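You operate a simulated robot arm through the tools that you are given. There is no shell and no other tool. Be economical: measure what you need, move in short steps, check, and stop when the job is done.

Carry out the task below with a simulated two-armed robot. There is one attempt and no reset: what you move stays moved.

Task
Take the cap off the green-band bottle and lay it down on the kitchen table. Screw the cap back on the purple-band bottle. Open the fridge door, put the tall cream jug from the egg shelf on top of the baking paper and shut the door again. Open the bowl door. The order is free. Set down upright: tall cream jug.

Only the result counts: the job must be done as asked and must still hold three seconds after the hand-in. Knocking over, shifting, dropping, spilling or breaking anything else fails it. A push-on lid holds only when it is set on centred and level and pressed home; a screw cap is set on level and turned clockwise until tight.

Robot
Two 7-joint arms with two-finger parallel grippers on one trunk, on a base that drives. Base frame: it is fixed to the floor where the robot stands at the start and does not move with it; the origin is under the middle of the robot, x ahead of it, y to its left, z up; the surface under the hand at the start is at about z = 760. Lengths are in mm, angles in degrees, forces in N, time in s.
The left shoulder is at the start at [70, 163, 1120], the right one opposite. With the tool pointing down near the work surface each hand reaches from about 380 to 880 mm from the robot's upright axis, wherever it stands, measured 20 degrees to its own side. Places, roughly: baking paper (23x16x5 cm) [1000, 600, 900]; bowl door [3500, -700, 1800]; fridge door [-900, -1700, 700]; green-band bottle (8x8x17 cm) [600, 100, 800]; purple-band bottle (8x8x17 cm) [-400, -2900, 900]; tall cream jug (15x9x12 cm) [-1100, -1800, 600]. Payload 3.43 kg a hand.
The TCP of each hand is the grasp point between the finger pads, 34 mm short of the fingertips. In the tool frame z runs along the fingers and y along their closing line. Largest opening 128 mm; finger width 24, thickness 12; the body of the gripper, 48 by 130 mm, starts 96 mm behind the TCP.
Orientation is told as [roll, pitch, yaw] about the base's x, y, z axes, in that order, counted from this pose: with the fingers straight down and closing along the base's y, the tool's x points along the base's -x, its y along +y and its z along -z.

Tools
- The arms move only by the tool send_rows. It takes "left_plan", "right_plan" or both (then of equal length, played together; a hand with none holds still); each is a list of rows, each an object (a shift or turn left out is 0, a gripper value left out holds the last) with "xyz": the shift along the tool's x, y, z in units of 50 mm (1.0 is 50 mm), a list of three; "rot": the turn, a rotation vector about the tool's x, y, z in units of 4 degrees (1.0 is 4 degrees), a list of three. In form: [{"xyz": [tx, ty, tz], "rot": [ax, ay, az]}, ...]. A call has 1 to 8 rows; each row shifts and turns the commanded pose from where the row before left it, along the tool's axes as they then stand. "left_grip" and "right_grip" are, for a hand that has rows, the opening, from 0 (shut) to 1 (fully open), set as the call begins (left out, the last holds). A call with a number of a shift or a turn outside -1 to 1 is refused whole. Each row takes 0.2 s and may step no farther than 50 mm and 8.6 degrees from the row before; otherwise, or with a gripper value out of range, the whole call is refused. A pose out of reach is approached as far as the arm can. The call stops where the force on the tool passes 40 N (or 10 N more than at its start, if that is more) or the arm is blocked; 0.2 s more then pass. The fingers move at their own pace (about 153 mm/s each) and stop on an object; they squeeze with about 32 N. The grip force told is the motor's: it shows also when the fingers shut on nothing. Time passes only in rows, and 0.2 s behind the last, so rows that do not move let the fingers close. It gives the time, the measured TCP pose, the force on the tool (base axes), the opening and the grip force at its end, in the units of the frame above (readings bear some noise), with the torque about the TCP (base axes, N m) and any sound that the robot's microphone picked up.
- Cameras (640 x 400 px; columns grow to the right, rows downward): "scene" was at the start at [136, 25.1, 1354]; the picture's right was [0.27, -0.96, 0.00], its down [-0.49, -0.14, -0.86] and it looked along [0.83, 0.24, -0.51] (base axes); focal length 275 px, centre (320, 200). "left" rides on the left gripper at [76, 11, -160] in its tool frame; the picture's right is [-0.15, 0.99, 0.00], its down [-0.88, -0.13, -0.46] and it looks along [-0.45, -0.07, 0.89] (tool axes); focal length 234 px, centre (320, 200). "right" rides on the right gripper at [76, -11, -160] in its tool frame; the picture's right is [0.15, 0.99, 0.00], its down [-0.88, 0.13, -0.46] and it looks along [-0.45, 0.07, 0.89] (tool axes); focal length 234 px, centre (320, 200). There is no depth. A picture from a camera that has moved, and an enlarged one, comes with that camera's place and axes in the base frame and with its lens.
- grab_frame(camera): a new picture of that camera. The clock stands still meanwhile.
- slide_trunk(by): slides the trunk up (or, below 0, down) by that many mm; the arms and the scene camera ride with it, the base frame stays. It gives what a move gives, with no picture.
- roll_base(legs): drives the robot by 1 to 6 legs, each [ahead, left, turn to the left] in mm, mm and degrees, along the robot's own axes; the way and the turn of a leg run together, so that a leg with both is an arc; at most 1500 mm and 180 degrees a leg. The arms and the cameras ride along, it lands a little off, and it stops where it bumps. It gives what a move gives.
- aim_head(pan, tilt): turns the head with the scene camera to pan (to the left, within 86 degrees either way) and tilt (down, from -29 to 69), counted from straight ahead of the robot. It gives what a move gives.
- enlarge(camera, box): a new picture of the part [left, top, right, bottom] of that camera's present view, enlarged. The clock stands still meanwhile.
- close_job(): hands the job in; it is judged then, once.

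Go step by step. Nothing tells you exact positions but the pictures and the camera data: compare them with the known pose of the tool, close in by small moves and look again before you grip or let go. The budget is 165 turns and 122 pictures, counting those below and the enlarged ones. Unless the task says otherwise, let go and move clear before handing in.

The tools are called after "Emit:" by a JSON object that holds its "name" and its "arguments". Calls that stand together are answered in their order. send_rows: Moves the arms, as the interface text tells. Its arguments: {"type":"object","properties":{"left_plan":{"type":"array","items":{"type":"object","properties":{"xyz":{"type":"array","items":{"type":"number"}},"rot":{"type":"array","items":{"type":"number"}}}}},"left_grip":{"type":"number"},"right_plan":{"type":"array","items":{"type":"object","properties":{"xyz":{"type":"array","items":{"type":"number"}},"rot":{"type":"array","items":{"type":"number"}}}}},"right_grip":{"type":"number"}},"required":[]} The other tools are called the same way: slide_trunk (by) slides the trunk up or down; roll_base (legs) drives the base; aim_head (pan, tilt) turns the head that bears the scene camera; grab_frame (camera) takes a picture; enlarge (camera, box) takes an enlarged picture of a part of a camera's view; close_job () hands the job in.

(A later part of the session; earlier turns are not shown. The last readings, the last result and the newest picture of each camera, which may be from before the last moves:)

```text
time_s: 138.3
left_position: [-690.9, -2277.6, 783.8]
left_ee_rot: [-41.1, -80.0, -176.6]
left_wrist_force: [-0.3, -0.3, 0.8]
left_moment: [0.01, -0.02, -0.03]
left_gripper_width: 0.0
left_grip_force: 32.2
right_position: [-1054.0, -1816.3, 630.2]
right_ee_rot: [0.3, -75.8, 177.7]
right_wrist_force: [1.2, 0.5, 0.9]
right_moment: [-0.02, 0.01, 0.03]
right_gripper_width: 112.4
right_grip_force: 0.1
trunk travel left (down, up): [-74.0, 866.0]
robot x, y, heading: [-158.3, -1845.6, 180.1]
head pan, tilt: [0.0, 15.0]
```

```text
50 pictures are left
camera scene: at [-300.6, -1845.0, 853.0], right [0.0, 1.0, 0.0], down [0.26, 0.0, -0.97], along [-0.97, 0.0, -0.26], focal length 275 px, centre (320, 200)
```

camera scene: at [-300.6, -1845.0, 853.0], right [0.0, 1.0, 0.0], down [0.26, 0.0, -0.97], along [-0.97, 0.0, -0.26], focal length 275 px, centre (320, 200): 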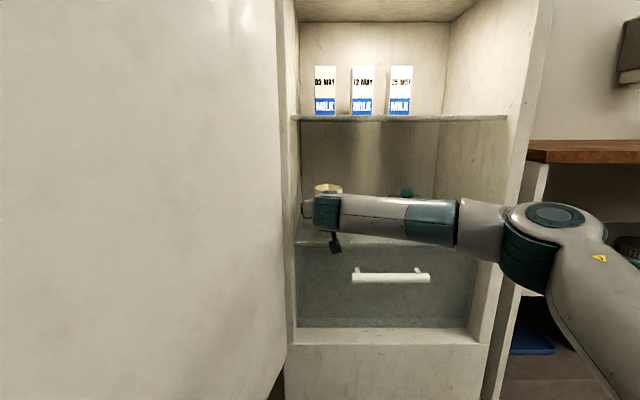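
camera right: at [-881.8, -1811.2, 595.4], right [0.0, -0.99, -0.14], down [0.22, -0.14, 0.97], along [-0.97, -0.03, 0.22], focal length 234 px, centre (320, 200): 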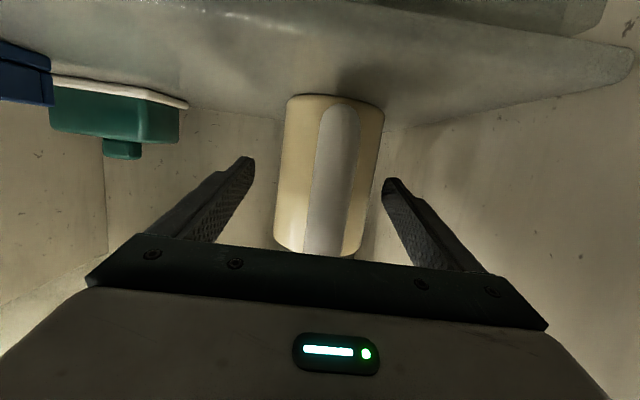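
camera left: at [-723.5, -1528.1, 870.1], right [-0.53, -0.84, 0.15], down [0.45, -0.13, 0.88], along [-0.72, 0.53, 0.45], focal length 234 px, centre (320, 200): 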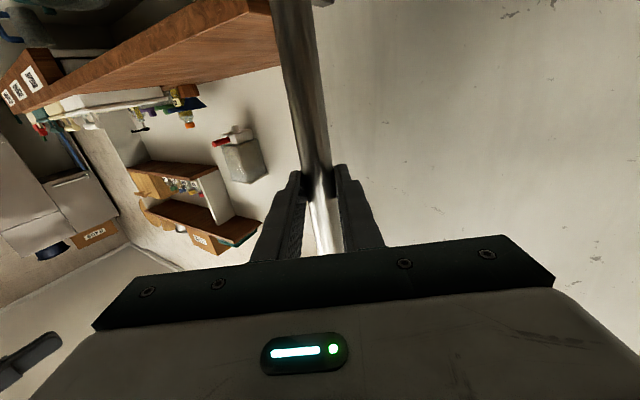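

The jug centre is about 38 mm ahead of the grip point, the handle well between fingers. I advance 32 mm more and close.

Emit:
{"name": "send_rows", "arguments": {"right_plan": [{"xyz": [0, 0.07, 0.33]}, {"xyz": [0, 0, 0.33]}]}}

Emit:
{"name": "send_rows", "arguments": {"right_plan": [{}, {}, {}, {}], "right_grip": 0.4}}

Emit:
{"name": "grab_frame", "arguments": {"camera": "right"}}

```text
time_s: 138.9
left_position: [-690.9, -2277.1, 784.1]
left_ee_rot: [-41.3, -80.0, -176.4]
left_wrist_force: [-0.5, 0.5, 0.3]
left_moment: [0.04, -0.01, 0.01]
left_gripper_width: 0.3
left_grip_force: 31.9
right_position: [-1086.4, -1818.7, 622.1]
right_ee_rot: [0.2, -75.8, 178.2]
right_wrist_force: [1.5, -0.9, 0.6]
right_moment: [0.03, -0.06, -0.09]
right_gripper_width: 112.7
right_grip_force: 0.0
trunk travel left (down, up): [-74.0, 866.0]
robot x, y, heading: [-154.6, -1844.9, 180.1]
head pan, tilt: [0.0, 15.0]
```

```text
time_s: 139.9
left_position: [-691.0, -2279.2, 783.7]
left_ee_rot: [-41.3, -80.0, -176.6]
left_wrist_force: [0.4, -0.4, -0.5]
left_moment: [-0.04, 0.02, 0.0]
left_gripper_width: 0.0
left_grip_force: 31.7
right_position: [-1085.3, -1819.7, 622.8]
right_ee_rot: [0.1, -75.8, 177.9]
right_wrist_force: [-0.3, -1.8, 1.2]
right_moment: [0.09, -0.04, 0.02]
right_gripper_width: 82.8
right_grip_force: 31.8
trunk travel left (down, up): [-74.0, 866.0]
robot x, y, heading: [-154.5, -1849.0, 180.1]
head pan, tilt: [0.0, 15.0]
```

```text
49 pictures are left
camera right: at [-913.2, -1814.5, 587.5], right [0.0, -0.99, -0.14], down [0.22, -0.14, 0.97], along [-0.97, -0.04, 0.22], focal length 234 px, centre (320, 200)
```

right: 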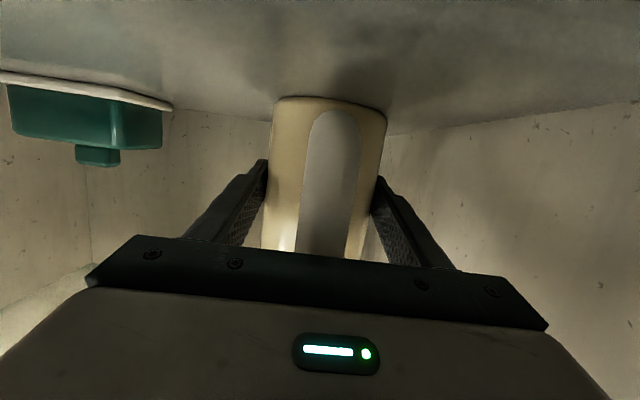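

Gripped at 83 mm. I lift 30 mm straight up and check the jug stays put in the hand.

Emit:
{"name": "send_rows", "arguments": {"right_plan": [{"xyz": [-0.19, 0, -0.05]}, {"xyz": [-0.19, 0, -0.05]}, {"xyz": [-0.2, 0, -0.05]}]}}

Emit:
{"name": "roll_base", "arguments": {"legs": [[-250, 0, 0]]}}

Emit:
{"name": "grab_frame", "arguments": {"camera": "right"}}

Emit:
{"name": "grab_frame", "arguments": {"camera": "scene"}}

```text
time_s: 140.7
left_position: [-691.3, -2277.4, 784.0]
left_ee_rot: [-41.2, -80.0, -176.7]
left_wrist_force: [-0.4, -0.1, -0.1]
left_moment: [0.0, 0.0, 0.01]
left_gripper_width: 0.0
left_grip_force: 32.0
right_position: [-1085.6, -1818.3, 652.2]
right_ee_rot: [0.0, -75.8, 178.1]
right_wrist_force: [0.7, -1.1, -4.6]
right_moment: [0.03, -0.01, 0.0]
right_gripper_width: 83.3
right_grip_force: 31.5
trunk travel left (down, up): [-74.0, 866.0]
robot x, y, heading: [-159.1, -1847.7, 180.0]
head pan, tilt: [0.0, 15.0]
```

```text
time_s: 142.5
left_position: [-440.4, -2278.0, 784.8]
left_ee_rot: [-41.2, -80.0, -176.5]
left_wrist_force: [-0.9, -0.4, 0.5]
left_moment: [-0.02, 0.0, 0.0]
left_gripper_width: 0.0
left_grip_force: 31.8
right_position: [-835.3, -1820.5, 652.2]
right_ee_rot: [0.2, -75.8, 178.0]
right_wrist_force: [0.0, -0.6, -4.4]
right_moment: [-0.03, -0.05, 0.01]
right_gripper_width: 83.2
right_grip_force: 31.9
trunk travel left (down, up): [-74.0, 866.0]
robot x, y, heading: [94.6, -1842.2, -180.0]
head pan, tilt: [0.0, 15.0]
```

```text
48 pictures are left
camera right: at [-662.6, -1815.1, 617.0], right [0.01, -0.99, -0.14], down [0.22, -0.14, 0.97], along [-0.98, -0.04, 0.22], focal length 234 px, centre (320, 200)
```

right: 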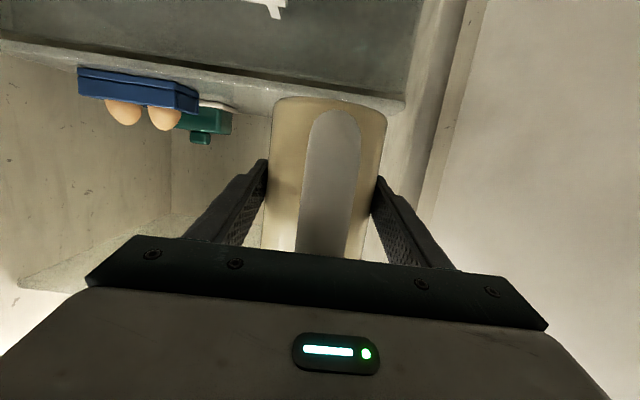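

```text
47 pictures are left
camera scene: at [-50.2, -1845.2, 852.9], right [0.0, 1.0, 0.0], down [0.26, 0.0, -0.97], along [-0.97, 0.0, -0.26], focal length 275 px, centre (320, 200)
```

scene: 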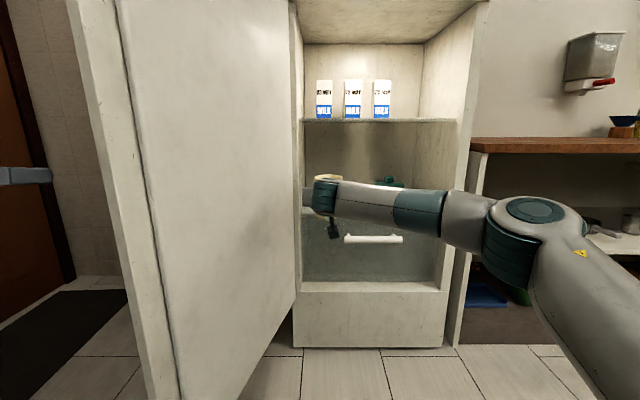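

The jug is safely out, and stays upright. To shut the door I will use the left hand on the door's outer side; first I pull the jug closer to the body.

Emit:
{"name": "send_rows", "arguments": {"right_plan": [{"xyz": [0.22, 0, -0.91]}, {"xyz": [0.22, 0, -0.91]}, {"xyz": [0.22, 0, -0.91]}, {"xyz": [0.22, 0, -0.91]}, {"xyz": [0.22, 0, -0.91]}, {"xyz": [0.2, 0, -0.8]}]}}

Emit:
{"name": "roll_base", "arguments": {"legs": [[140, 0, 0]]}}

Emit:
{"name": "aim_head", "arguments": {"pan": 30, "tilt": 25}}

Emit:
{"name": "grab_frame", "arguments": {"camera": "scene"}}

```text
time_s: 143.9
left_position: [-439.7, -2278.3, 784.7]
left_ee_rot: [-41.2, -80.0, -176.6]
left_wrist_force: [-0.6, 0.2, -0.8]
left_moment: [-0.01, 0.02, 0.0]
left_gripper_width: 0.0
left_grip_force: 32.0
right_position: [-560.7, -1827.8, 655.2]
right_ee_rot: [0.2, -75.9, 177.9]
right_wrist_force: [-0.5, 0.4, -4.1]
right_moment: [0.0, 0.02, 0.01]
right_gripper_width: 83.1
right_grip_force: 31.7
trunk travel left (down, up): [-74.0, 866.0]
robot x, y, heading: [96.5, -1844.8, -180.0]
head pan, tilt: [0.0, 15.0]
```

```text
time_s: 145.2
left_position: [-579.4, -2278.6, 783.0]
left_ee_rot: [-41.2, -80.0, -176.5]
left_wrist_force: [0.0, -0.7, 0.5]
left_moment: [0.0, 0.0, -0.02]
left_gripper_width: 0.3
left_grip_force: 31.8
right_position: [-701.1, -1829.7, 653.0]
right_ee_rot: [0.1, -75.8, 178.2]
right_wrist_force: [-0.3, -0.1, -4.3]
right_moment: [0.01, -0.02, 0.02]
right_gripper_width: 83.2
right_grip_force: 32.5
trunk travel left (down, up): [-74.0, 866.0]
robot x, y, heading: [-47.5, -1844.7, -180.0]
head pan, tilt: [0.0, 15.0]
```

```text
time_s: 146.2
left_position: [-579.3, -2280.7, 783.8]
left_ee_rot: [-41.3, -80.0, -176.5]
left_wrist_force: [0.8, -0.1, 0.4]
left_moment: [-0.01, 0.02, 0.01]
left_gripper_width: 0.1
left_grip_force: 32.0
right_position: [-700.3, -1829.5, 653.7]
right_ee_rot: [0.1, -75.8, 178.2]
right_wrist_force: [-0.1, 0.5, -4.1]
right_moment: [0.01, 0.01, 0.01]
right_gripper_width: 83.0
right_grip_force: 32.4
trunk travel left (down, up): [-74.0, 866.0]
robot x, y, heading: [-46.9, -1846.1, -179.9]
head pan, tilt: [30.0, 25.0]
```

```text
46 pictures are left
camera scene: at [-176.0, -1891.6, 836.7], right [-0.5, 0.87, 0.0], down [0.37, 0.21, -0.91], along [-0.78, -0.45, -0.42], focal length 275 px, centre (320, 200)
```

scene: 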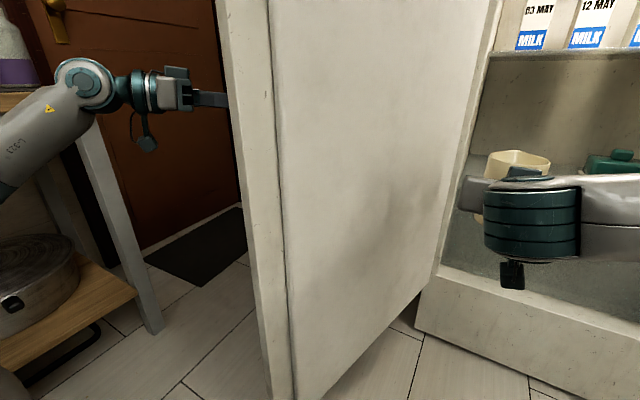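

The left fingers are behind the door's outer face. I strafe right so they swing it closed, with the jug moving ahead out of the way.

Emit:
{"name": "roll_base", "arguments": {"legs": [[0, -380, 0]]}}

Emit:
{"name": "grab_frame", "arguments": {"camera": "scene"}}

```text
time_s: 148.6
left_position: [-580.9, -1898.3, 783.4]
left_ee_rot: [-41.2, -80.0, -176.4]
left_wrist_force: [0.1, -0.2, 0.4]
left_moment: [0.02, 0.01, 0.01]
left_gripper_width: 0.1
left_grip_force: 32.0
right_position: [-700.9, -1448.8, 654.2]
right_ee_rot: [0.1, -75.8, 178.2]
right_wrist_force: [0.0, 0.0, -5.6]
right_moment: [0.01, -0.02, 0.01]
right_gripper_width: 83.3
right_grip_force: 31.6
trunk travel left (down, up): [-74.0, 866.0]
robot x, y, heading: [-46.7, -1463.4, -180.0]
head pan, tilt: [30.0, 25.0]
```

```text
45 pictures are left
camera scene: at [-176.6, -1511.1, 836.7], right [-0.5, 0.87, 0.0], down [0.37, 0.21, -0.91], along [-0.78, -0.45, -0.42], focal length 275 px, centre (320, 200)
```

scene: 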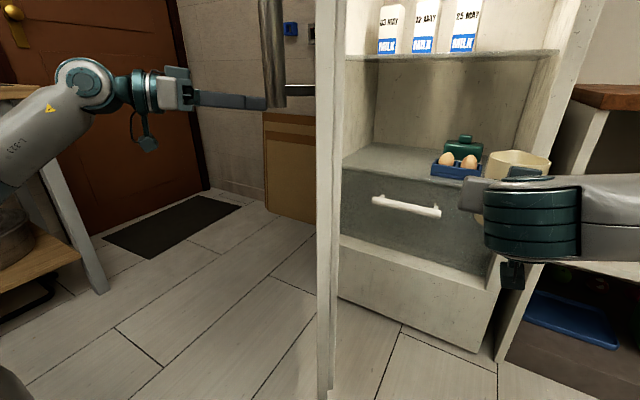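

The door is following, about 75°. I keep strafing right.

Emit:
{"name": "roll_base", "arguments": {"legs": [[0, -330, 0]]}}

Emit:
{"name": "grab_frame", "arguments": {"camera": "scene"}}

```text
time_s: 150.8
left_position: [-579.7, -1570.3, 784.5]
left_ee_rot: [-41.2, -80.0, -176.4]
left_wrist_force: [0.3, 0.8, 0.2]
left_moment: [0.0, 0.0, 0.03]
left_gripper_width: 0.0
left_grip_force: 32.0
right_position: [-702.2, -1122.2, 654.6]
right_ee_rot: [0.1, -75.8, 178.3]
right_wrist_force: [0.4, -0.5, -4.7]
right_moment: [-0.01, -0.01, -0.03]
right_gripper_width: 82.8
right_grip_force: 31.7
trunk travel left (down, up): [-74.0, 866.0]
robot x, y, heading: [-46.1, -1135.3, -179.7]
head pan, tilt: [30.0, 25.0]
```

```text
44 pictures are left
camera scene: at [-177.3, -1182.8, 836.7], right [-0.5, 0.86, 0.0], down [0.37, 0.21, -0.91], along [-0.78, -0.46, -0.42], focal length 275 px, centre (320, 200)
```

scene: 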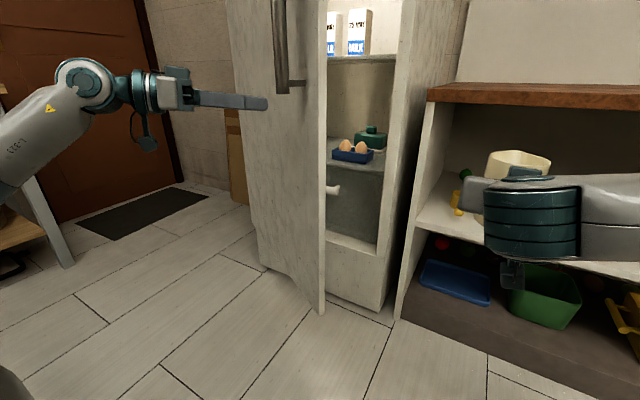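

Door at about 40°. Now the left arm pushes forward to shut it.

Emit:
{"name": "send_rows", "arguments": {"left_plan": [{"xyz": [-0.146, 0.5, 0.66]}, {"xyz": [-0.146, 0.5, 0.66]}, {"xyz": [-0.146, 0.5, 0.66]}, {"xyz": [-0.146, 0.5, 0.66]}, {"xyz": [-0.146, 0.5, 0.66]}, {"xyz": [-0.146, 0.5, 0.66]}, {"xyz": [-0.08, 0.3, 0.38]}]}}

Emit:
{"name": "grab_frame", "arguments": {"camera": "scene"}}

```text
time_s: 152.4
left_position: [-857.6, -1570.4, 784.0]
left_ee_rot: [-40.9, -79.9, -176.6]
left_wrist_force: [0.9, -0.9, 0.1]
left_moment: [0.01, -0.01, 0.0]
left_gripper_width: 0.1
left_grip_force: 32.0
right_position: [-700.9, -1121.9, 653.7]
right_ee_rot: [0.1, -75.8, 178.3]
right_wrist_force: [0.0, -0.5, -4.8]
right_moment: [-0.01, 0.01, -0.01]
right_gripper_width: 82.8
right_grip_force: 32.5
trunk travel left (down, up): [-74.0, 866.0]
robot x, y, heading: [-45.4, -1139.1, -179.7]
head pan, tilt: [30.0, 25.0]
```

```text
43 pictures are left
camera scene: at [-177.4, -1182.9, 836.6], right [-0.5, 0.86, 0.0], down [0.37, 0.21, -0.91], along [-0.78, -0.46, -0.42], focal length 275 px, centre (320, 200)
```

scene: 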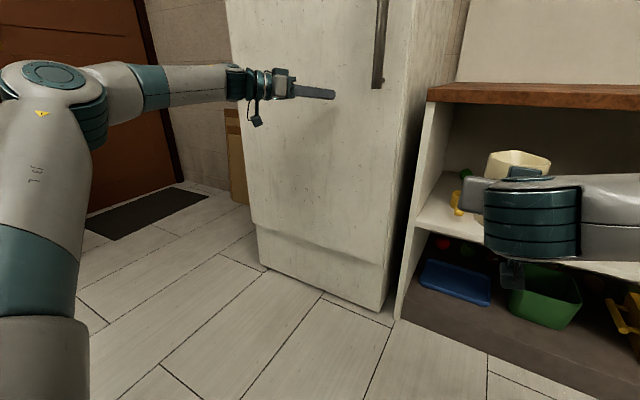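

Almost shut; I press on gently until it stops.

Emit:
{"name": "send_rows", "arguments": {"left_plan": [{"xyz": [-0.04, 0.15, 0.2]}, {"xyz": [-0.04, 0.15, 0.2]}, {"xyz": [-0.04, 0.15, 0.2]}, {"xyz": [-0.04, 0.15, 0.2]}]}}

Emit:
{"name": "enlarge", "arguments": {"camera": "scene", "box": [220, 0, 460, 330]}}

```text
time_s: 153.0
left_position: [-878.6, -1571.2, 783.5]
left_ee_rot: [-40.8, -79.9, -177.4]
left_wrist_force: [13.4, -0.1, 0.6]
left_moment: [0.03, 0.14, -0.16]
left_gripper_width: 0.0
left_grip_force: 32.1
right_position: [-700.8, -1122.8, 653.7]
right_ee_rot: [-0.1, -75.7, 178.7]
right_wrist_force: [0.1, -0.5, -4.6]
right_moment: [0.02, -0.01, 0.01]
right_gripper_width: 83.0
right_grip_force: 32.1
trunk travel left (down, up): [-74.0, 866.0]
robot x, y, heading: [-46.3, -1136.6, -179.9]
head pan, tilt: [30.0, 25.0]
stopped in row 3 (left hand): the force on the tool passed its limit at 53 N (the readings are from after the stop); the commanded pose is now the measured one
```

```text
1.21 times, centred on (340, 165) of scene
camera zoom: at [-175.5, -1183.1, 836.9], right [-0.51, 0.86, 0.0], down [0.36, 0.21, -0.91], along [-0.78, -0.46, -0.42], focal length 333 px, centre (296, 242)
```

zoom: 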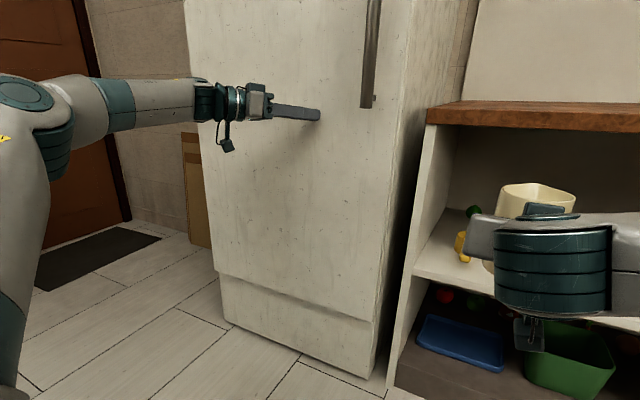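

The door is shut (contact at 53 N). I retract the left hand, raise the trunk 400 mm with the jug, and turn right to face +y.

Emit:
{"name": "send_rows", "arguments": {"left_plan": [{"xyz": [0.146, -0.5, -0.66]}, {"xyz": [0.146, -0.5, -0.66]}, {"xyz": [0.146, -0.5, -0.66]}, {"xyz": [0.146, -0.5, -0.66]}, {"xyz": [0.146, -0.5, -0.66]}, {"xyz": [0.146, -0.5, -0.66]}, {"xyz": [0.146, -0.5, -0.66]}]}}

Emit:
{"name": "slide_trunk", "arguments": {"by": 440}}

Emit:
{"name": "roll_base", "arguments": {"legs": [[-120, 0, 0], [0, 0, -90], [900, 180, 0]]}}

Emit:
{"name": "aim_head", "arguments": {"pan": -15, "tilt": 25}}

Emit:
{"name": "grab_frame", "arguments": {"camera": "scene"}}

```text
time_s: 154.6
left_position: [-587.0, -1574.9, 780.9]
left_ee_rot: [-40.6, -79.8, -177.4]
left_wrist_force: [0.7, -0.1, 0.1]
left_moment: [0.02, 0.0, -0.03]
left_gripper_width: 0.2
left_grip_force: 31.6
right_position: [-700.2, -1123.4, 653.4]
right_ee_rot: [0.1, -75.8, 178.5]
right_wrist_force: [-0.6, 0.2, -4.7]
right_moment: [-0.01, -0.03, 0.02]
right_gripper_width: 83.0
right_grip_force: 31.8
trunk travel left (down, up): [-74.0, 866.0]
robot x, y, heading: [-46.1, -1134.7, -179.9]
head pan, tilt: [30.0, 25.0]
```

```text
refused: 440 is not a number from -400 to 400
```

```text
time_s: 156.0
left_position: [-475.5, -1572.4, 782.1]
left_ee_rot: [-40.2, -79.9, -177.9]
left_wrist_force: [0.5, 0.3, -0.4]
left_moment: [0.02, -0.01, -0.01]
left_gripper_width: 0.0
left_grip_force: 32.4
right_position: [-588.6, -1121.3, 653.7]
right_ee_rot: [0.2, -75.9, 178.4]
right_wrist_force: [-1.0, 0.5, -4.4]
right_moment: [-0.02, 0.0, -0.03]
right_gripper_width: 83.1
right_grip_force: 32.1
trunk travel left (down, up): [-74.0, 866.0]
robot x, y, heading: [68.4, -1134.6, -179.6]
head pan, tilt: [30.0, 25.0]
stopped in leg 1: the robot was blocked; the commanded pose is now the measured one
```

```text
time_s: 157.1
left_position: [-475.9, -1573.7, 782.6]
left_ee_rot: [-40.3, -79.9, -177.7]
left_wrist_force: [0.0, -0.2, 0.1]
left_moment: [0.01, 0.03, 0.02]
left_gripper_width: 0.1
left_grip_force: 32.0
right_position: [-588.6, -1122.2, 654.7]
right_ee_rot: [0.2, -76.0, 178.3]
right_wrist_force: [-1.2, -0.3, -3.8]
right_moment: [0.0, 0.01, 0.02]
right_gripper_width: 83.2
right_grip_force: 31.8
trunk travel left (down, up): [-74.0, 866.0]
robot x, y, heading: [66.0, -1137.4, -180.0]
head pan, tilt: [-15.0, 25.0]
```

```text
41 pictures are left
camera scene: at [-74.6, -1112.5, 836.7], right [0.25, 0.97, 0.0], down [0.41, -0.11, -0.91], along [-0.88, 0.23, -0.42], focal length 275 px, centre (320, 200)
```

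scene: 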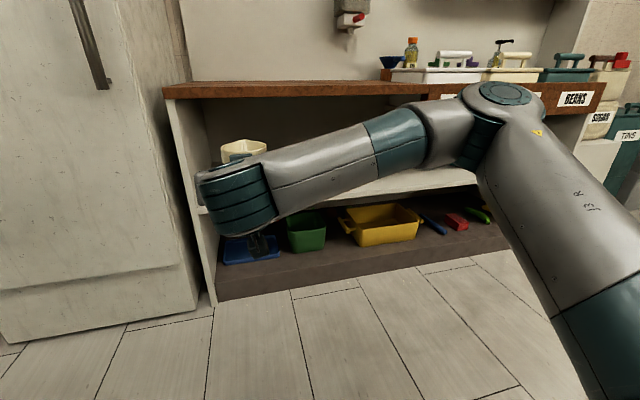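

The base touched the bench behind after 114 mm, so I move forward again, raise the trunk by 400 mm, and turn right there.

Emit:
{"name": "roll_base", "arguments": {"legs": [[110, 0, 0]]}}

Emit:
{"name": "slide_trunk", "arguments": {"by": 400}}

Emit:
{"name": "roll_base", "arguments": {"legs": [[90, 0, 0], [0, 0, -90], [800, 0, 0]]}}

Emit:
{"name": "grab_frame", "arguments": {"camera": "scene"}}

```text
time_s: 158.3
left_position: [-585.1, -1573.0, 783.1]
left_ee_rot: [-40.4, -79.9, -177.8]
left_wrist_force: [0.0, 0.2, -0.1]
left_moment: [-0.01, -0.02, 0.01]
left_gripper_width: 0.0
left_grip_force: 32.1
right_position: [-699.1, -1122.3, 653.5]
right_ee_rot: [0.3, -76.0, 178.3]
right_wrist_force: [-0.2, 0.1, -4.4]
right_moment: [0.03, 0.01, -0.03]
right_gripper_width: 83.0
right_grip_force: 32.5
trunk travel left (down, up): [-74.0, 866.0]
robot x, y, heading: [-42.6, -1133.9, -179.8]
head pan, tilt: [-15.0, 25.0]
```

```text
time_s: 162.1
left_position: [-585.7, -1574.0, 1182.9]
left_ee_rot: [-40.4, -79.9, -177.8]
left_wrist_force: [0.6, 0.4, 0.6]
left_moment: [0.01, 0.03, -0.02]
left_gripper_width: 0.2
left_grip_force: 32.0
right_position: [-698.7, -1120.6, 1055.0]
right_ee_rot: [0.2, -75.9, 178.2]
right_wrist_force: [-0.3, -0.3, -4.8]
right_moment: [0.0, 0.0, -0.02]
right_gripper_width: 83.0
right_grip_force: 32.3
trunk travel left (down, up): [-474.0, 466.0]
robot x, y, heading: [-44.3, -1136.4, -179.9]
head pan, tilt: [-15.0, 25.0]
```

```text
time_s: 170.9
left_position: [-581.2, 200.3, 1182.3]
left_ee_rot: [-40.3, -80.0, 92.6]
left_wrist_force: [0.2, 0.5, 0.5]
left_moment: [-0.01, 0.0, -0.03]
left_gripper_width: 0.1
left_grip_force: 32.1
right_position: [-130.2, 315.2, 1054.5]
right_ee_rot: [0.2, -75.8, 88.7]
right_wrist_force: [-0.5, 1.1, -5.1]
right_moment: [0.0, -0.01, 0.03]
right_gripper_width: 83.0
right_grip_force: 32.1
trunk travel left (down, up): [-474.0, 466.0]
robot x, y, heading: [-142.8, -337.7, 90.8]
head pan, tilt: [-15.0, 25.0]
```

```text
40 pictures are left
camera scene: at [-119.5, -199.0, 1236.6], right [0.97, -0.25, 0.0], down [-0.1, -0.41, -0.91], along [0.23, 0.88, -0.42], focal length 275 px, centre (320, 200)
```

scene: 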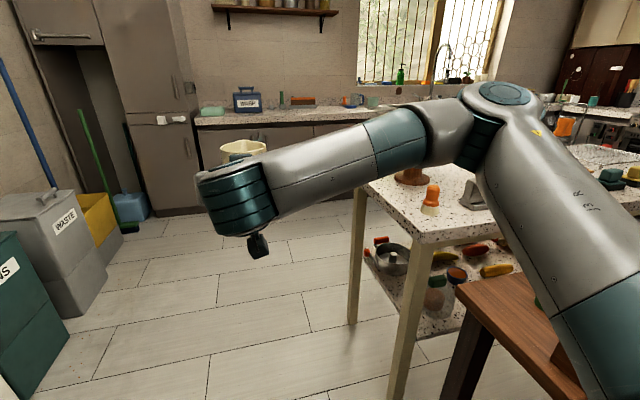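

The way around the island is clear. I drive to the island's far side and turn to face it, bringing the jug above the tray.

Emit:
{"name": "roll_base", "arguments": {"legs": [[1500, 0, 0], [220, 0, 0], [0, 0, -90.8], [1120, 0, 0]]}}

Emit:
{"name": "aim_head", "arguments": {"pan": -60, "tilt": 30}}

Emit:
{"name": "grab_frame", "arguments": {"camera": "scene"}}

```text
time_s: 188.8
left_position: [1509.9, 1835.8, 1182.9]
left_ee_rot: [-40.2, -80.0, 2.6]
left_wrist_force: [-0.3, 0.2, 0.3]
left_moment: [0.03, 0.01, -0.01]
left_gripper_width: 0.0
left_grip_force: 31.9
right_position: [1626.9, 1383.9, 1054.9]
right_ee_rot: [0.2, -75.8, -1.2]
right_wrist_force: [-0.1, -0.8, -4.7]
right_moment: [0.01, 0.03, -0.01]
right_gripper_width: 82.8
right_grip_force: 31.7
trunk travel left (down, up): [-474.0, 466.0]
robot x, y, heading: [972.1, 1391.5, 0.8]
head pan, tilt: [-15.0, 25.0]
```

```text
time_s: 189.9
left_position: [1509.5, 1835.9, 1182.6]
left_ee_rot: [-40.4, -79.8, 2.6]
left_wrist_force: [-0.9, 0.4, 0.1]
left_moment: [-0.03, 0.0, 0.0]
left_gripper_width: 0.0
left_grip_force: 31.9
right_position: [1626.2, 1383.9, 1054.2]
right_ee_rot: [0.2, -75.9, -1.3]
right_wrist_force: [0.7, -0.4, -5.0]
right_moment: [-0.02, 0.02, -0.02]
right_gripper_width: 83.2
right_grip_force: 32.1
trunk travel left (down, up): [-474.0, 466.0]
robot x, y, heading: [970.2, 1394.6, 0.7]
head pan, tilt: [-60.0, 30.0]
```

```text
39 pictures are left
camera scene: at [1066.4, 1316.7, 1228.8], right [-0.86, -0.51, 0.0], down [-0.26, 0.43, -0.87], along [0.44, -0.74, -0.5], focal length 275 px, centre (320, 200)
```

scene: 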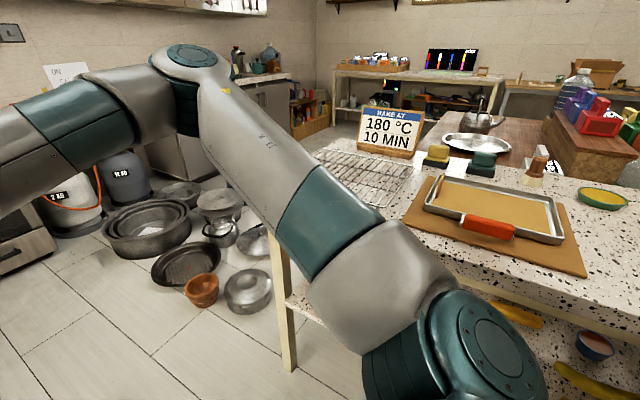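

I see the baking tray with the yellow paper, its centre about (998,663), and an orange grip at its near edge. I enlarge it to plan around that.

Emit:
{"name": "enlarge", "arguments": {"camera": "scene", "box": [390, 150, 610, 290]}}

```text
2.86 times, centred on (500, 220) of scene
camera zoom: at [1066.4, 1316.7, 1228.8], right [-0.86, -0.51, 0.0], down [-0.26, 0.43, -0.87], along [0.44, -0.74, -0.5], focal length 785 px, centre (-194, 143)
```

zoom: 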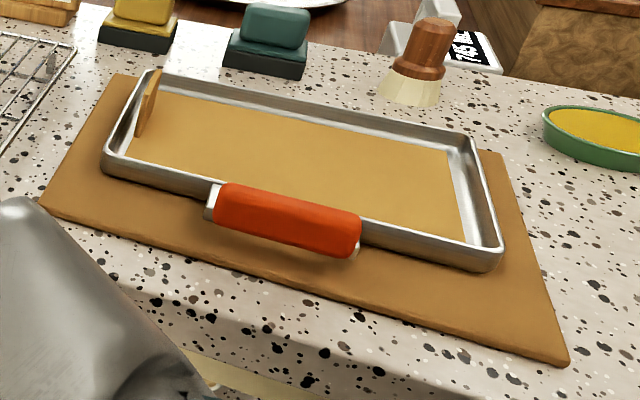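

The tray's inner space (x 902–1115, y 600–740) only takes the jug with its handle diagonal. I turn the robot to face the tray and yaw the hand about 48° left so the handle points diagonally, still high above.

Emit:
{"name": "roll_base", "arguments": {"legs": [[0, 0, -90.7]]}}

Emit:
{"name": "send_rows", "arguments": {"right_plan": [{"rot": [-0.97, 0, -0.24]}, {"rot": [-0.97, 0, -0.24]}, {"rot": [-0.97, 0, -0.24]}, {"rot": [-0.97, 0, -0.24]}, {"rot": [-0.97, 0, -0.24]}, {"rot": [-0.97, 0, -0.24]}]}}

Emit:
{"name": "send_rows", "arguments": {"right_plan": [{"rot": [-0.97, 0, -0.24]}, {"rot": [-0.97, 0, -0.24]}, {"rot": [-0.97, 0, -0.24]}, {"rot": [-0.97, 0, -0.24]}, {"rot": [-0.97, 0, -0.24]}, {"rot": [-0.97, 0, -0.24]}]}}

Emit:
{"name": "aim_head", "arguments": {"pan": 0, "tilt": 35}}

Emit:
{"name": "grab_frame", "arguments": {"camera": "scene"}}

```text
time_s: 194.2
left_position: [1407.2, 851.1, 1182.5]
left_ee_rot: [-40.3, -79.8, -87.8]
left_wrist_force: [0.9, 0.1, 0.4]
left_moment: [0.01, -0.02, 0.02]
left_gripper_width: 0.2
left_grip_force: 31.9
right_position: [958.0, 737.7, 1056.2]
right_ee_rot: [0.3, -75.8, -91.7]
right_wrist_force: [0.9, 0.5, -4.8]
right_moment: [0.03, 0.01, 0.03]
right_gripper_width: 83.2
right_grip_force: 32.0
trunk travel left (down, up): [-474.0, 466.0]
robot x, y, heading: [973.3, 1397.4, -89.5]
head pan, tilt: [-60.0, 30.0]
```

```text
time_s: 195.6
left_position: [1407.2, 852.1, 1184.2]
left_ee_rot: [-40.1, -79.9, -88.0]
left_wrist_force: [-0.6, -0.5, -0.7]
left_moment: [0.02, -0.03, 0.0]
left_gripper_width: 0.0
left_grip_force: 31.9
right_position: [957.5, 738.1, 1055.0]
right_ee_rot: [0.6, -75.8, -68.1]
right_wrist_force: [0.3, 0.8, -5.0]
right_moment: [0.02, 0.02, -0.01]
right_gripper_width: 83.2
right_grip_force: 32.5
trunk travel left (down, up): [-474.0, 466.0]
robot x, y, heading: [970.6, 1393.8, -89.8]
head pan, tilt: [-60.0, 30.0]
```

```text
time_s: 197.0
left_position: [1408.1, 851.6, 1182.9]
left_ee_rot: [-40.3, -79.9, -87.8]
left_wrist_force: [-1.3, -0.1, -0.3]
left_moment: [-0.02, 0.02, -0.01]
left_gripper_width: 0.3
left_grip_force: 31.5
right_position: [956.0, 738.2, 1055.2]
right_ee_rot: [0.9, -76.0, -44.4]
right_wrist_force: [0.0, 1.2, -5.1]
right_moment: [0.02, 0.01, 0.04]
right_gripper_width: 83.2
right_grip_force: 32.0
trunk travel left (down, up): [-474.0, 466.0]
robot x, y, heading: [969.6, 1396.0, -89.7]
head pan, tilt: [-60.0, 30.0]
```

```text
time_s: 198.3
left_position: [1408.8, 852.2, 1182.1]
left_ee_rot: [-40.3, -79.8, -87.8]
left_wrist_force: [-0.1, -0.2, 0.1]
left_moment: [-0.04, -0.01, 0.03]
left_gripper_width: 0.0
left_grip_force: 31.6
right_position: [957.1, 737.8, 1054.2]
right_ee_rot: [1.0, -76.0, -44.4]
right_wrist_force: [-0.6, 0.1, -4.1]
right_moment: [0.0, 0.05, -0.02]
right_gripper_width: 83.2
right_grip_force: 32.6
trunk travel left (down, up): [-474.0, 466.0]
robot x, y, heading: [968.5, 1394.2, -89.9]
head pan, tilt: [0.0, 35.0]
```

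```text
37 pictures are left
camera scene: at [970.1, 1254.9, 1220.9], right [-1.0, 0.0, 0.0], down [0.0, 0.57, -0.82], along [0.0, -0.82, -0.57], focal length 275 px, centre (320, 200)
```

scene: 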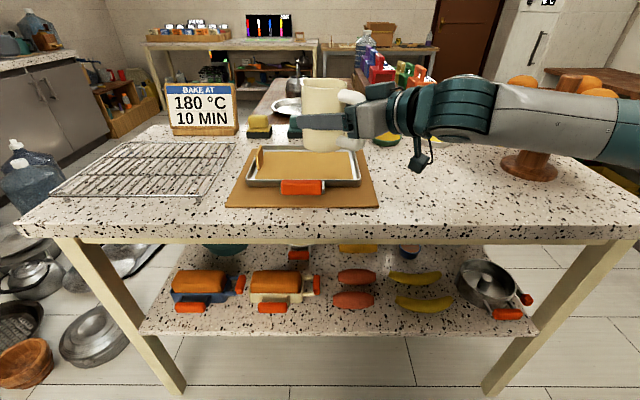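

The view is good: the jug hovers beside the tray, and my forearm passes near the cake stand. I shift the base 100 mm left (+x) for clearance and then move the hand over the target (TCP about (1013,658)).

Emit:
{"name": "roll_base", "arguments": {"legs": [[0, 100, 0]]}}

Emit:
{"name": "send_rows", "arguments": {"right_plan": [{"xyz": [-0.04, -0.59, 0.15]}, {"xyz": [-0.04, -0.59, 0.15]}, {"xyz": [-0.03, -0.58, 0.15]}]}}

Emit:
{"name": "grab_frame", "arguments": {"camera": "scene"}}

```text
time_s: 199.4
left_position: [1508.6, 852.7, 1181.5]
left_ee_rot: [-40.5, -79.9, -87.7]
left_wrist_force: [-0.3, -0.2, -0.4]
left_moment: [0.0, 0.02, -0.03]
left_gripper_width: 0.0
left_grip_force: 32.1
right_position: [1057.3, 738.2, 1056.2]
right_ee_rot: [0.7, -75.9, -44.3]
right_wrist_force: [1.0, 1.3, -4.2]
right_moment: [0.03, 0.03, -0.05]
right_gripper_width: 82.9
right_grip_force: 32.8
trunk travel left (down, up): [-474.0, 466.0]
robot x, y, heading: [1073.6, 1390.2, -89.9]
head pan, tilt: [0.0, 35.0]
```

```text
time_s: 200.2
left_position: [1506.8, 851.6, 1182.1]
left_ee_rot: [-40.0, -79.9, -88.2]
left_wrist_force: [-0.1, -0.4, 0.2]
left_moment: [-0.01, 0.0, 0.01]
left_gripper_width: 0.0
left_grip_force: 32.3
right_position: [1012.5, 656.0, 1053.5]
right_ee_rot: [1.4, -75.8, -44.8]
right_wrist_force: [-0.8, -0.6, -5.0]
right_moment: [0.01, -0.01, 0.0]
right_gripper_width: 83.2
right_grip_force: 31.7
trunk travel left (down, up): [-474.0, 466.0]
robot x, y, heading: [1070.7, 1394.6, -89.7]
head pan, tilt: [0.0, 35.0]
```

```text
36 pictures are left
camera scene: at [1069.8, 1254.5, 1220.8], right [-1.0, 0.0, 0.0], down [0.0, 0.57, -0.82], along [0.0, -0.82, -0.57], focal length 275 px, centre (320, 200)
```

scene: 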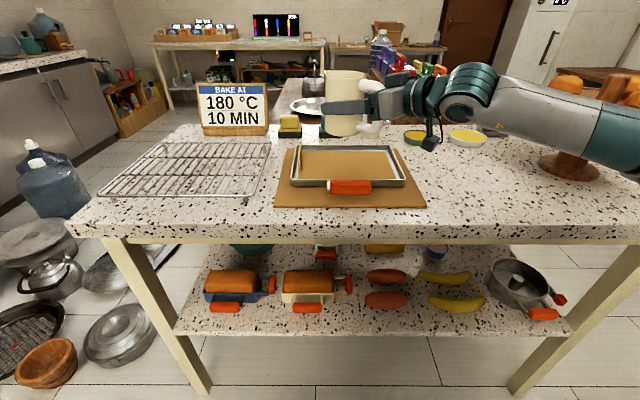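

Jug is above the paper, body centre at about (1018,650). I lower the trunk 55 mm and check.

Emit:
{"name": "slide_trunk", "arguments": {"by": -55}}

Emit:
{"name": "enlarge", "arguments": {"camera": "scene", "box": [250, 40, 490, 190]}}

```text
time_s: 201.2
left_position: [1506.7, 853.0, 1127.5]
left_ee_rot: [-40.2, -80.0, -87.9]
left_wrist_force: [-0.1, 0.6, -0.2]
left_moment: [0.01, -0.02, 0.03]
left_gripper_width: 0.0
left_grip_force: 32.4
right_position: [1012.9, 657.8, 998.9]
right_ee_rot: [0.9, -76.1, -44.4]
right_wrist_force: [-1.0, -0.4, -4.0]
right_moment: [0.04, 0.0, -0.03]
right_gripper_width: 83.4
right_grip_force: 32.1
trunk travel left (down, up): [-419.0, 521.0]
robot x, y, heading: [1073.6, 1390.3, -89.8]
head pan, tilt: [0.0, 35.0]
```

```text
2.67 times, centred on (370, 115) of scene
camera zoom: at [1070.5, 1255.6, 1166.0], right [-1.0, 0.0, 0.0], down [0.0, 0.57, -0.82], along [0.0, -0.82, -0.57], focal length 732 px, centre (187, 427)
```

zoom: 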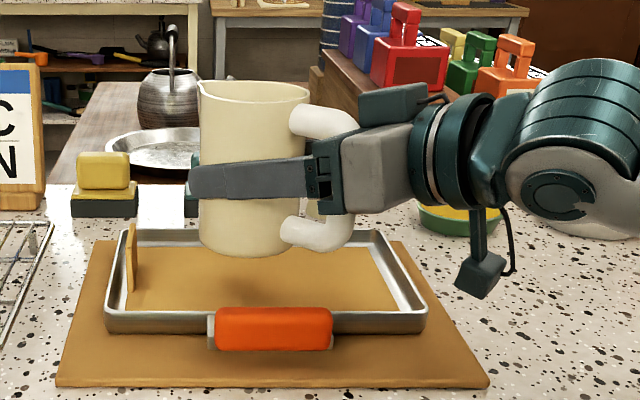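

Clear and centred. I lower further in small steps and watch the force.

Emit:
{"name": "slide_trunk", "arguments": {"by": -14}}

Emit:
{"name": "slide_trunk", "arguments": {"by": -4}}

Emit:
{"name": "enlarge", "arguments": {"camera": "scene", "box": [250, 40, 490, 190]}}

```text
time_s: 201.8
left_position: [1507.3, 852.5, 1113.2]
left_ee_rot: [-40.3, -79.9, -87.9]
left_wrist_force: [0.3, -0.6, 0.5]
left_moment: [0.0, 0.02, 0.0]
left_gripper_width: 0.0
left_grip_force: 32.2
right_position: [1013.3, 657.0, 986.1]
right_ee_rot: [0.9, -75.9, -44.5]
right_wrist_force: [0.6, 0.8, -4.6]
right_moment: [0.03, 0.04, 0.03]
right_gripper_width: 83.0
right_grip_force: 31.9
trunk travel left (down, up): [-405.0, 535.0]
robot x, y, heading: [1070.0, 1393.2, -89.7]
head pan, tilt: [0.0, 35.0]
```

```text
time_s: 202.3
left_position: [1507.9, 851.7, 1109.8]
left_ee_rot: [-40.3, -80.0, -87.9]
left_wrist_force: [-0.2, 0.4, 0.0]
left_moment: [-0.02, -0.01, -0.02]
left_gripper_width: 0.0
left_grip_force: 31.5
right_position: [1012.8, 656.7, 981.9]
right_ee_rot: [0.9, -75.9, -44.5]
right_wrist_force: [0.2, -0.5, -4.5]
right_moment: [0.01, 0.01, -0.02]
right_gripper_width: 83.0
right_grip_force: 32.1
trunk travel left (down, up): [-401.0, 539.0]
robot x, y, heading: [1073.1, 1396.2, -89.5]
head pan, tilt: [0.0, 35.0]
```

```text
2.67 times, centred on (370, 115) of scene
camera zoom: at [1070.5, 1255.5, 1147.9], right [-1.0, 0.0, 0.0], down [0.0, 0.57, -0.82], along [0.0, -0.82, -0.57], focal length 732 px, centre (187, 427)
```

zoom: 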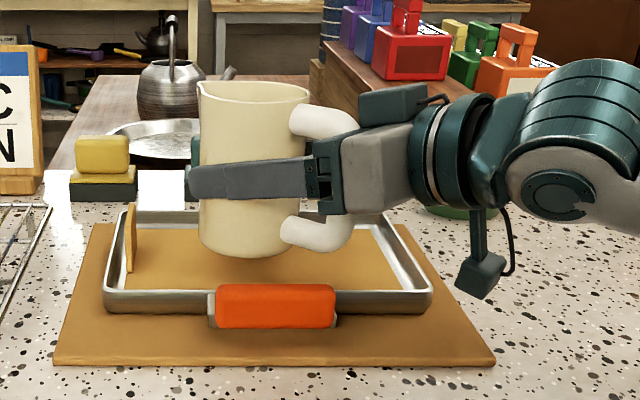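

Still a small gap. I continue in 3–4 mm steps.

Emit:
{"name": "slide_trunk", "arguments": {"by": -4}}

Emit:
{"name": "slide_trunk", "arguments": {"by": -3}}

```text
time_s: 202.9
left_position: [1507.8, 851.5, 1106.0]
left_ee_rot: [-40.2, -79.9, -87.9]
left_wrist_force: [0.4, 0.3, -0.1]
left_moment: [0.0, 0.0, 0.0]
left_gripper_width: 0.0
left_grip_force: 32.0
right_position: [1013.2, 657.2, 977.7]
right_ee_rot: [0.9, -75.9, -44.5]
right_wrist_force: [-0.4, 0.0, -3.9]
right_moment: [0.02, 0.0, -0.02]
right_gripper_width: 83.2
right_grip_force: 32.1
trunk travel left (down, up): [-397.0, 543.0]
robot x, y, heading: [1069.3, 1396.2, -89.6]
head pan, tilt: [0.0, 35.0]
```

```text
time_s: 203.4
left_position: [1508.5, 852.1, 1102.6]
left_ee_rot: [-40.3, -79.9, -87.9]
left_wrist_force: [0.0, -0.6, -1.0]
left_moment: [-0.01, -0.02, 0.0]
left_gripper_width: 0.2
left_grip_force: 31.9
right_position: [1012.6, 657.7, 974.7]
right_ee_rot: [0.9, -76.0, -44.4]
right_wrist_force: [0.6, -0.2, -4.9]
right_moment: [0.01, 0.02, -0.02]
right_gripper_width: 83.2
right_grip_force: 31.8
trunk travel left (down, up): [-394.0, 546.0]
robot x, y, heading: [1071.8, 1390.9, -90.0]
head pan, tilt: [0.0, 35.0]
```

Emit:
{"name": "slide_trunk", "arguments": {"by": -3}}

Emit:
{"name": "slide_trunk", "arguments": {"by": -3}}

Emit:
{"name": "enlarge", "arguments": {"camera": "scene", "box": [290, 60, 430, 160]}}

```text
time_s: 203.9
left_position: [1507.8, 851.7, 1098.7]
left_ee_rot: [-40.2, -79.9, -87.9]
left_wrist_force: [-0.3, 0.0, 0.0]
left_moment: [-0.02, 0.02, 0.01]
left_gripper_width: 0.0
left_grip_force: 32.1
right_position: [1013.2, 657.8, 972.0]
right_ee_rot: [0.9, -75.9, -44.5]
right_wrist_force: [0.1, 0.1, -5.0]
right_moment: [0.04, -0.01, -0.02]
right_gripper_width: 83.0
right_grip_force: 32.2
trunk travel left (down, up): [-391.0, 549.0]
robot x, y, heading: [1069.7, 1395.5, -89.8]
head pan, tilt: [0.0, 35.0]
```

```text
time_s: 204.4
left_position: [1507.0, 851.7, 1096.0]
left_ee_rot: [-40.3, -79.9, -87.9]
left_wrist_force: [1.1, -1.0, -0.4]
left_moment: [-0.01, 0.0, -0.01]
left_gripper_width: 0.1
left_grip_force: 31.8
right_position: [1011.5, 656.5, 969.3]
right_ee_rot: [0.9, -75.8, -44.5]
right_wrist_force: [0.7, -0.2, -4.6]
right_moment: [0.07, 0.02, 0.0]
right_gripper_width: 83.1
right_grip_force: 32.2
trunk travel left (down, up): [-388.0, 552.0]
robot x, y, heading: [1071.3, 1393.7, -89.8]
head pan, tilt: [0.0, 35.0]
```

```text
4.00 times, centred on (360, 110) of scene
camera zoom: at [1070.5, 1255.4, 1134.9], right [-1.0, 0.0, 0.0], down [0.0, 0.57, -0.82], along [0.0, -0.82, -0.57], focal length 1098 px, centre (160, 560)
```

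zoom: 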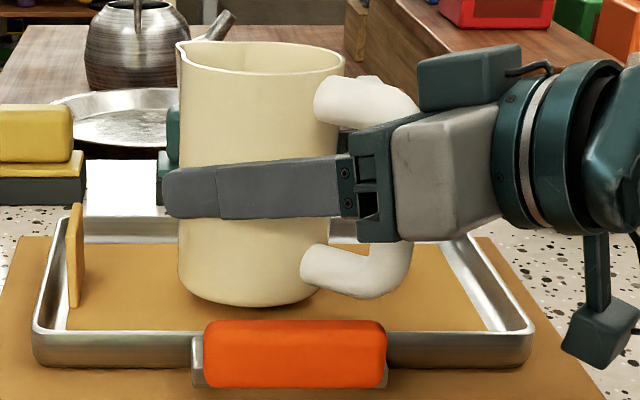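

Very near contact now. I continue in 2–3 mm steps.

Emit:
{"name": "slide_trunk", "arguments": {"by": -3}}

Emit:
{"name": "slide_trunk", "arguments": {"by": -2}}

Emit:
{"name": "slide_trunk", "arguments": {"by": -2}}

```text
time_s: 204.9
left_position: [1508.6, 853.2, 1093.4]
left_ee_rot: [-40.1, -79.8, -87.9]
left_wrist_force: [-0.2, 1.1, 0.0]
left_moment: [0.01, 0.03, 0.04]
left_gripper_width: 0.0
left_grip_force: 32.5
right_position: [1013.6, 656.8, 967.1]
right_ee_rot: [0.8, -76.0, -44.6]
right_wrist_force: [-0.2, 0.4, -4.4]
right_moment: [0.03, 0.02, 0.0]
right_gripper_width: 83.1
right_grip_force: 32.0
trunk travel left (down, up): [-385.0, 555.0]
robot x, y, heading: [1070.9, 1395.4, -89.7]
head pan, tilt: [0.0, 35.0]
```

```text
time_s: 205.5
left_position: [1507.8, 851.4, 1091.5]
left_ee_rot: [-40.3, -80.0, -87.9]
left_wrist_force: [-0.1, -0.1, -0.2]
left_moment: [0.01, -0.01, 0.02]
left_gripper_width: 0.0
left_grip_force: 31.7
right_position: [1012.2, 658.4, 964.1]
right_ee_rot: [0.9, -75.8, -44.5]
right_wrist_force: [0.1, -0.4, -4.8]
right_moment: [0.03, 0.02, 0.01]
right_gripper_width: 83.0
right_grip_force: 32.1
trunk travel left (down, up): [-383.0, 557.0]
robot x, y, heading: [1069.1, 1395.2, -89.9]
head pan, tilt: [0.0, 35.0]
```

```text
time_s: 206.0
left_position: [1508.7, 852.1, 1089.1]
left_ee_rot: [-40.2, -79.9, -87.9]
left_wrist_force: [0.6, 0.5, -0.2]
left_moment: [0.0, 0.01, 0.01]
left_gripper_width: 0.2
left_grip_force: 31.8
right_position: [1013.0, 657.8, 961.0]
right_ee_rot: [0.9, -76.0, -44.5]
right_wrist_force: [1.2, -0.2, -4.7]
right_moment: [0.05, 0.05, 0.01]
right_gripper_width: 83.0
right_grip_force: 32.2
trunk travel left (down, up): [-381.0, 559.0]
robot x, y, heading: [1070.2, 1390.2, -89.8]
head pan, tilt: [0.0, 35.0]
```

No contact yet; a few more steps.

Emit:
{"name": "slide_trunk", "arguments": {"by": -3}}

Emit:
{"name": "slide_trunk", "arguments": {"by": -3}}

Emit:
{"name": "slide_trunk", "arguments": {"by": -2}}

Emit:
{"name": "enlarge", "arguments": {"camera": "scene", "box": [290, 50, 430, 150]}}

```text
time_s: 206.5
left_position: [1506.9, 852.7, 1087.3]
left_ee_rot: [-40.3, -79.9, -87.9]
left_wrist_force: [0.2, -0.4, -0.3]
left_moment: [0.03, -0.01, 0.04]
left_gripper_width: 0.0
left_grip_force: 31.7
right_position: [1012.6, 658.1, 961.5]
right_ee_rot: [0.6, -76.1, -44.0]
right_wrist_force: [0.3, -1.3, 3.0]
right_moment: [-0.04, 0.17, -0.01]
right_gripper_width: 83.0
right_grip_force: 32.4
trunk travel left (down, up): [-378.0, 562.0]
robot x, y, heading: [1065.3, 1395.2, -90.0]
head pan, tilt: [0.0, 35.0]
```

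```text
time_s: 207.0
left_position: [1508.7, 854.1, 1084.9]
left_ee_rot: [-40.3, -80.1, -87.7]
left_wrist_force: [-0.1, -0.7, 0.1]
left_moment: [-0.01, -0.02, 0.0]
left_gripper_width: 0.0
left_grip_force: 31.6
right_position: [1013.8, 658.1, 959.8]
right_ee_rot: [0.3, -76.1, -43.9]
right_wrist_force: [-0.6, -4.2, 15.1]
right_moment: [-0.06, 0.41, -0.02]
right_gripper_width: 83.5
right_grip_force: 32.5
trunk travel left (down, up): [-375.0, 565.0]
robot x, y, heading: [1068.4, 1391.0, -89.9]
head pan, tilt: [0.0, 35.0]
```

```text
time_s: 207.6
left_position: [1507.6, 853.5, 1080.9]
left_ee_rot: [-40.4, -80.0, -87.8]
left_wrist_force: [0.0, -0.3, 0.0]
left_moment: [-0.03, 0.01, 0.03]
left_gripper_width: 0.0
left_grip_force: 31.9
right_position: [1012.6, 660.1, 956.7]
right_ee_rot: [0.4, -76.0, -44.0]
right_wrist_force: [1.0, -1.0, 15.8]
right_moment: [0.24, -0.11, 0.0]
right_gripper_width: 83.4
right_grip_force: 31.2
trunk travel left (down, up): [-373.0, 567.0]
robot x, y, heading: [1072.2, 1392.1, -89.9]
head pan, tilt: [0.0, 35.0]
```

```text
4.00 times, centred on (360, 100) of scene
camera zoom: at [1070.8, 1257.3, 1120.3], right [-1.0, 0.0, 0.0], down [0.0, 0.57, -0.82], along [0.0, -0.82, -0.57], focal length 1098 px, centre (160, 600)
```

zoom: 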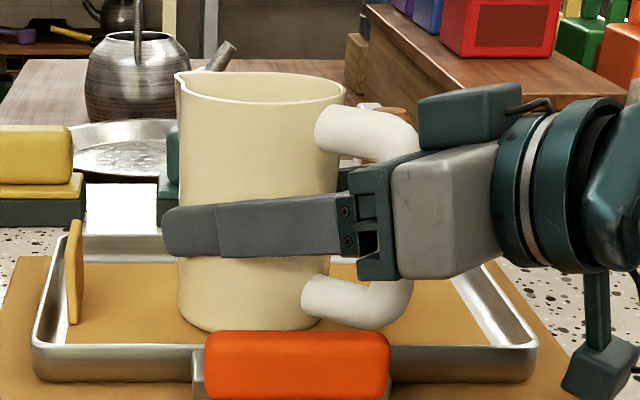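

The jug stands on the paper (about 20 N of support). I open the gripper and back straight out along the fingers.

Emit:
{"name": "send_rows", "arguments": {"right_plan": [{}, {}, {}], "right_grip": 0.85}}

Emit:
{"name": "send_rows", "arguments": {"right_plan": [{"xyz": [0, 0, -0.3]}, {"xyz": [0, 0, -0.6]}, {"xyz": [0, 0, -0.8]}, {"xyz": [0, 0, -0.8]}, {"xyz": [0, 0, -0.8]}]}}

Emit:
{"name": "grab_frame", "arguments": {"camera": "scene"}}

```text
time_s: 208.3
left_position: [1508.8, 853.4, 1080.7]
left_ee_rot: [-40.3, -79.9, -87.9]
left_wrist_force: [0.0, 0.3, -0.2]
left_moment: [0.02, 0.0, 0.0]
left_gripper_width: 0.0
left_grip_force: 32.1
right_position: [1011.7, 657.9, 953.7]
right_ee_rot: [0.9, -75.9, -44.4]
right_wrist_force: [0.7, -0.8, 0.1]
right_moment: [0.02, -0.02, 0.01]
right_gripper_width: 108.7
right_grip_force: 0.0
trunk travel left (down, up): [-373.0, 567.0]
robot x, y, heading: [1072.1, 1396.3, -90.0]
head pan, tilt: [0.0, 35.0]
```

```text
time_s: 209.6
left_position: [1508.0, 854.9, 1082.3]
left_ee_rot: [-40.0, -79.9, -88.2]
left_wrist_force: [-0.7, 0.3, -0.3]
left_moment: [0.0, 0.01, 0.0]
left_gripper_width: 0.0
left_grip_force: 32.1
right_position: [897.0, 769.1, 995.7]
right_ee_rot: [0.8, -76.0, -44.3]
right_wrist_force: [-0.9, 0.3, -0.3]
right_moment: [-0.04, -0.02, -0.01]
right_gripper_width: 108.9
right_grip_force: 0.0
trunk travel left (down, up): [-373.0, 567.0]
robot x, y, heading: [1067.5, 1396.9, -89.6]
head pan, tilt: [0.0, 35.0]
```

```text
31 pictures are left
camera scene: at [1069.9, 1256.5, 1120.1], right [-1.0, 0.0, 0.0], down [0.0, 0.57, -0.82], along [0.0, -0.82, -0.57], focal length 275 px, centre (320, 200)
```

scene: 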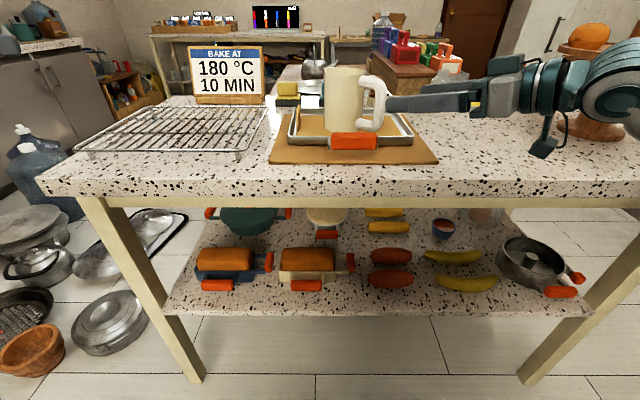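

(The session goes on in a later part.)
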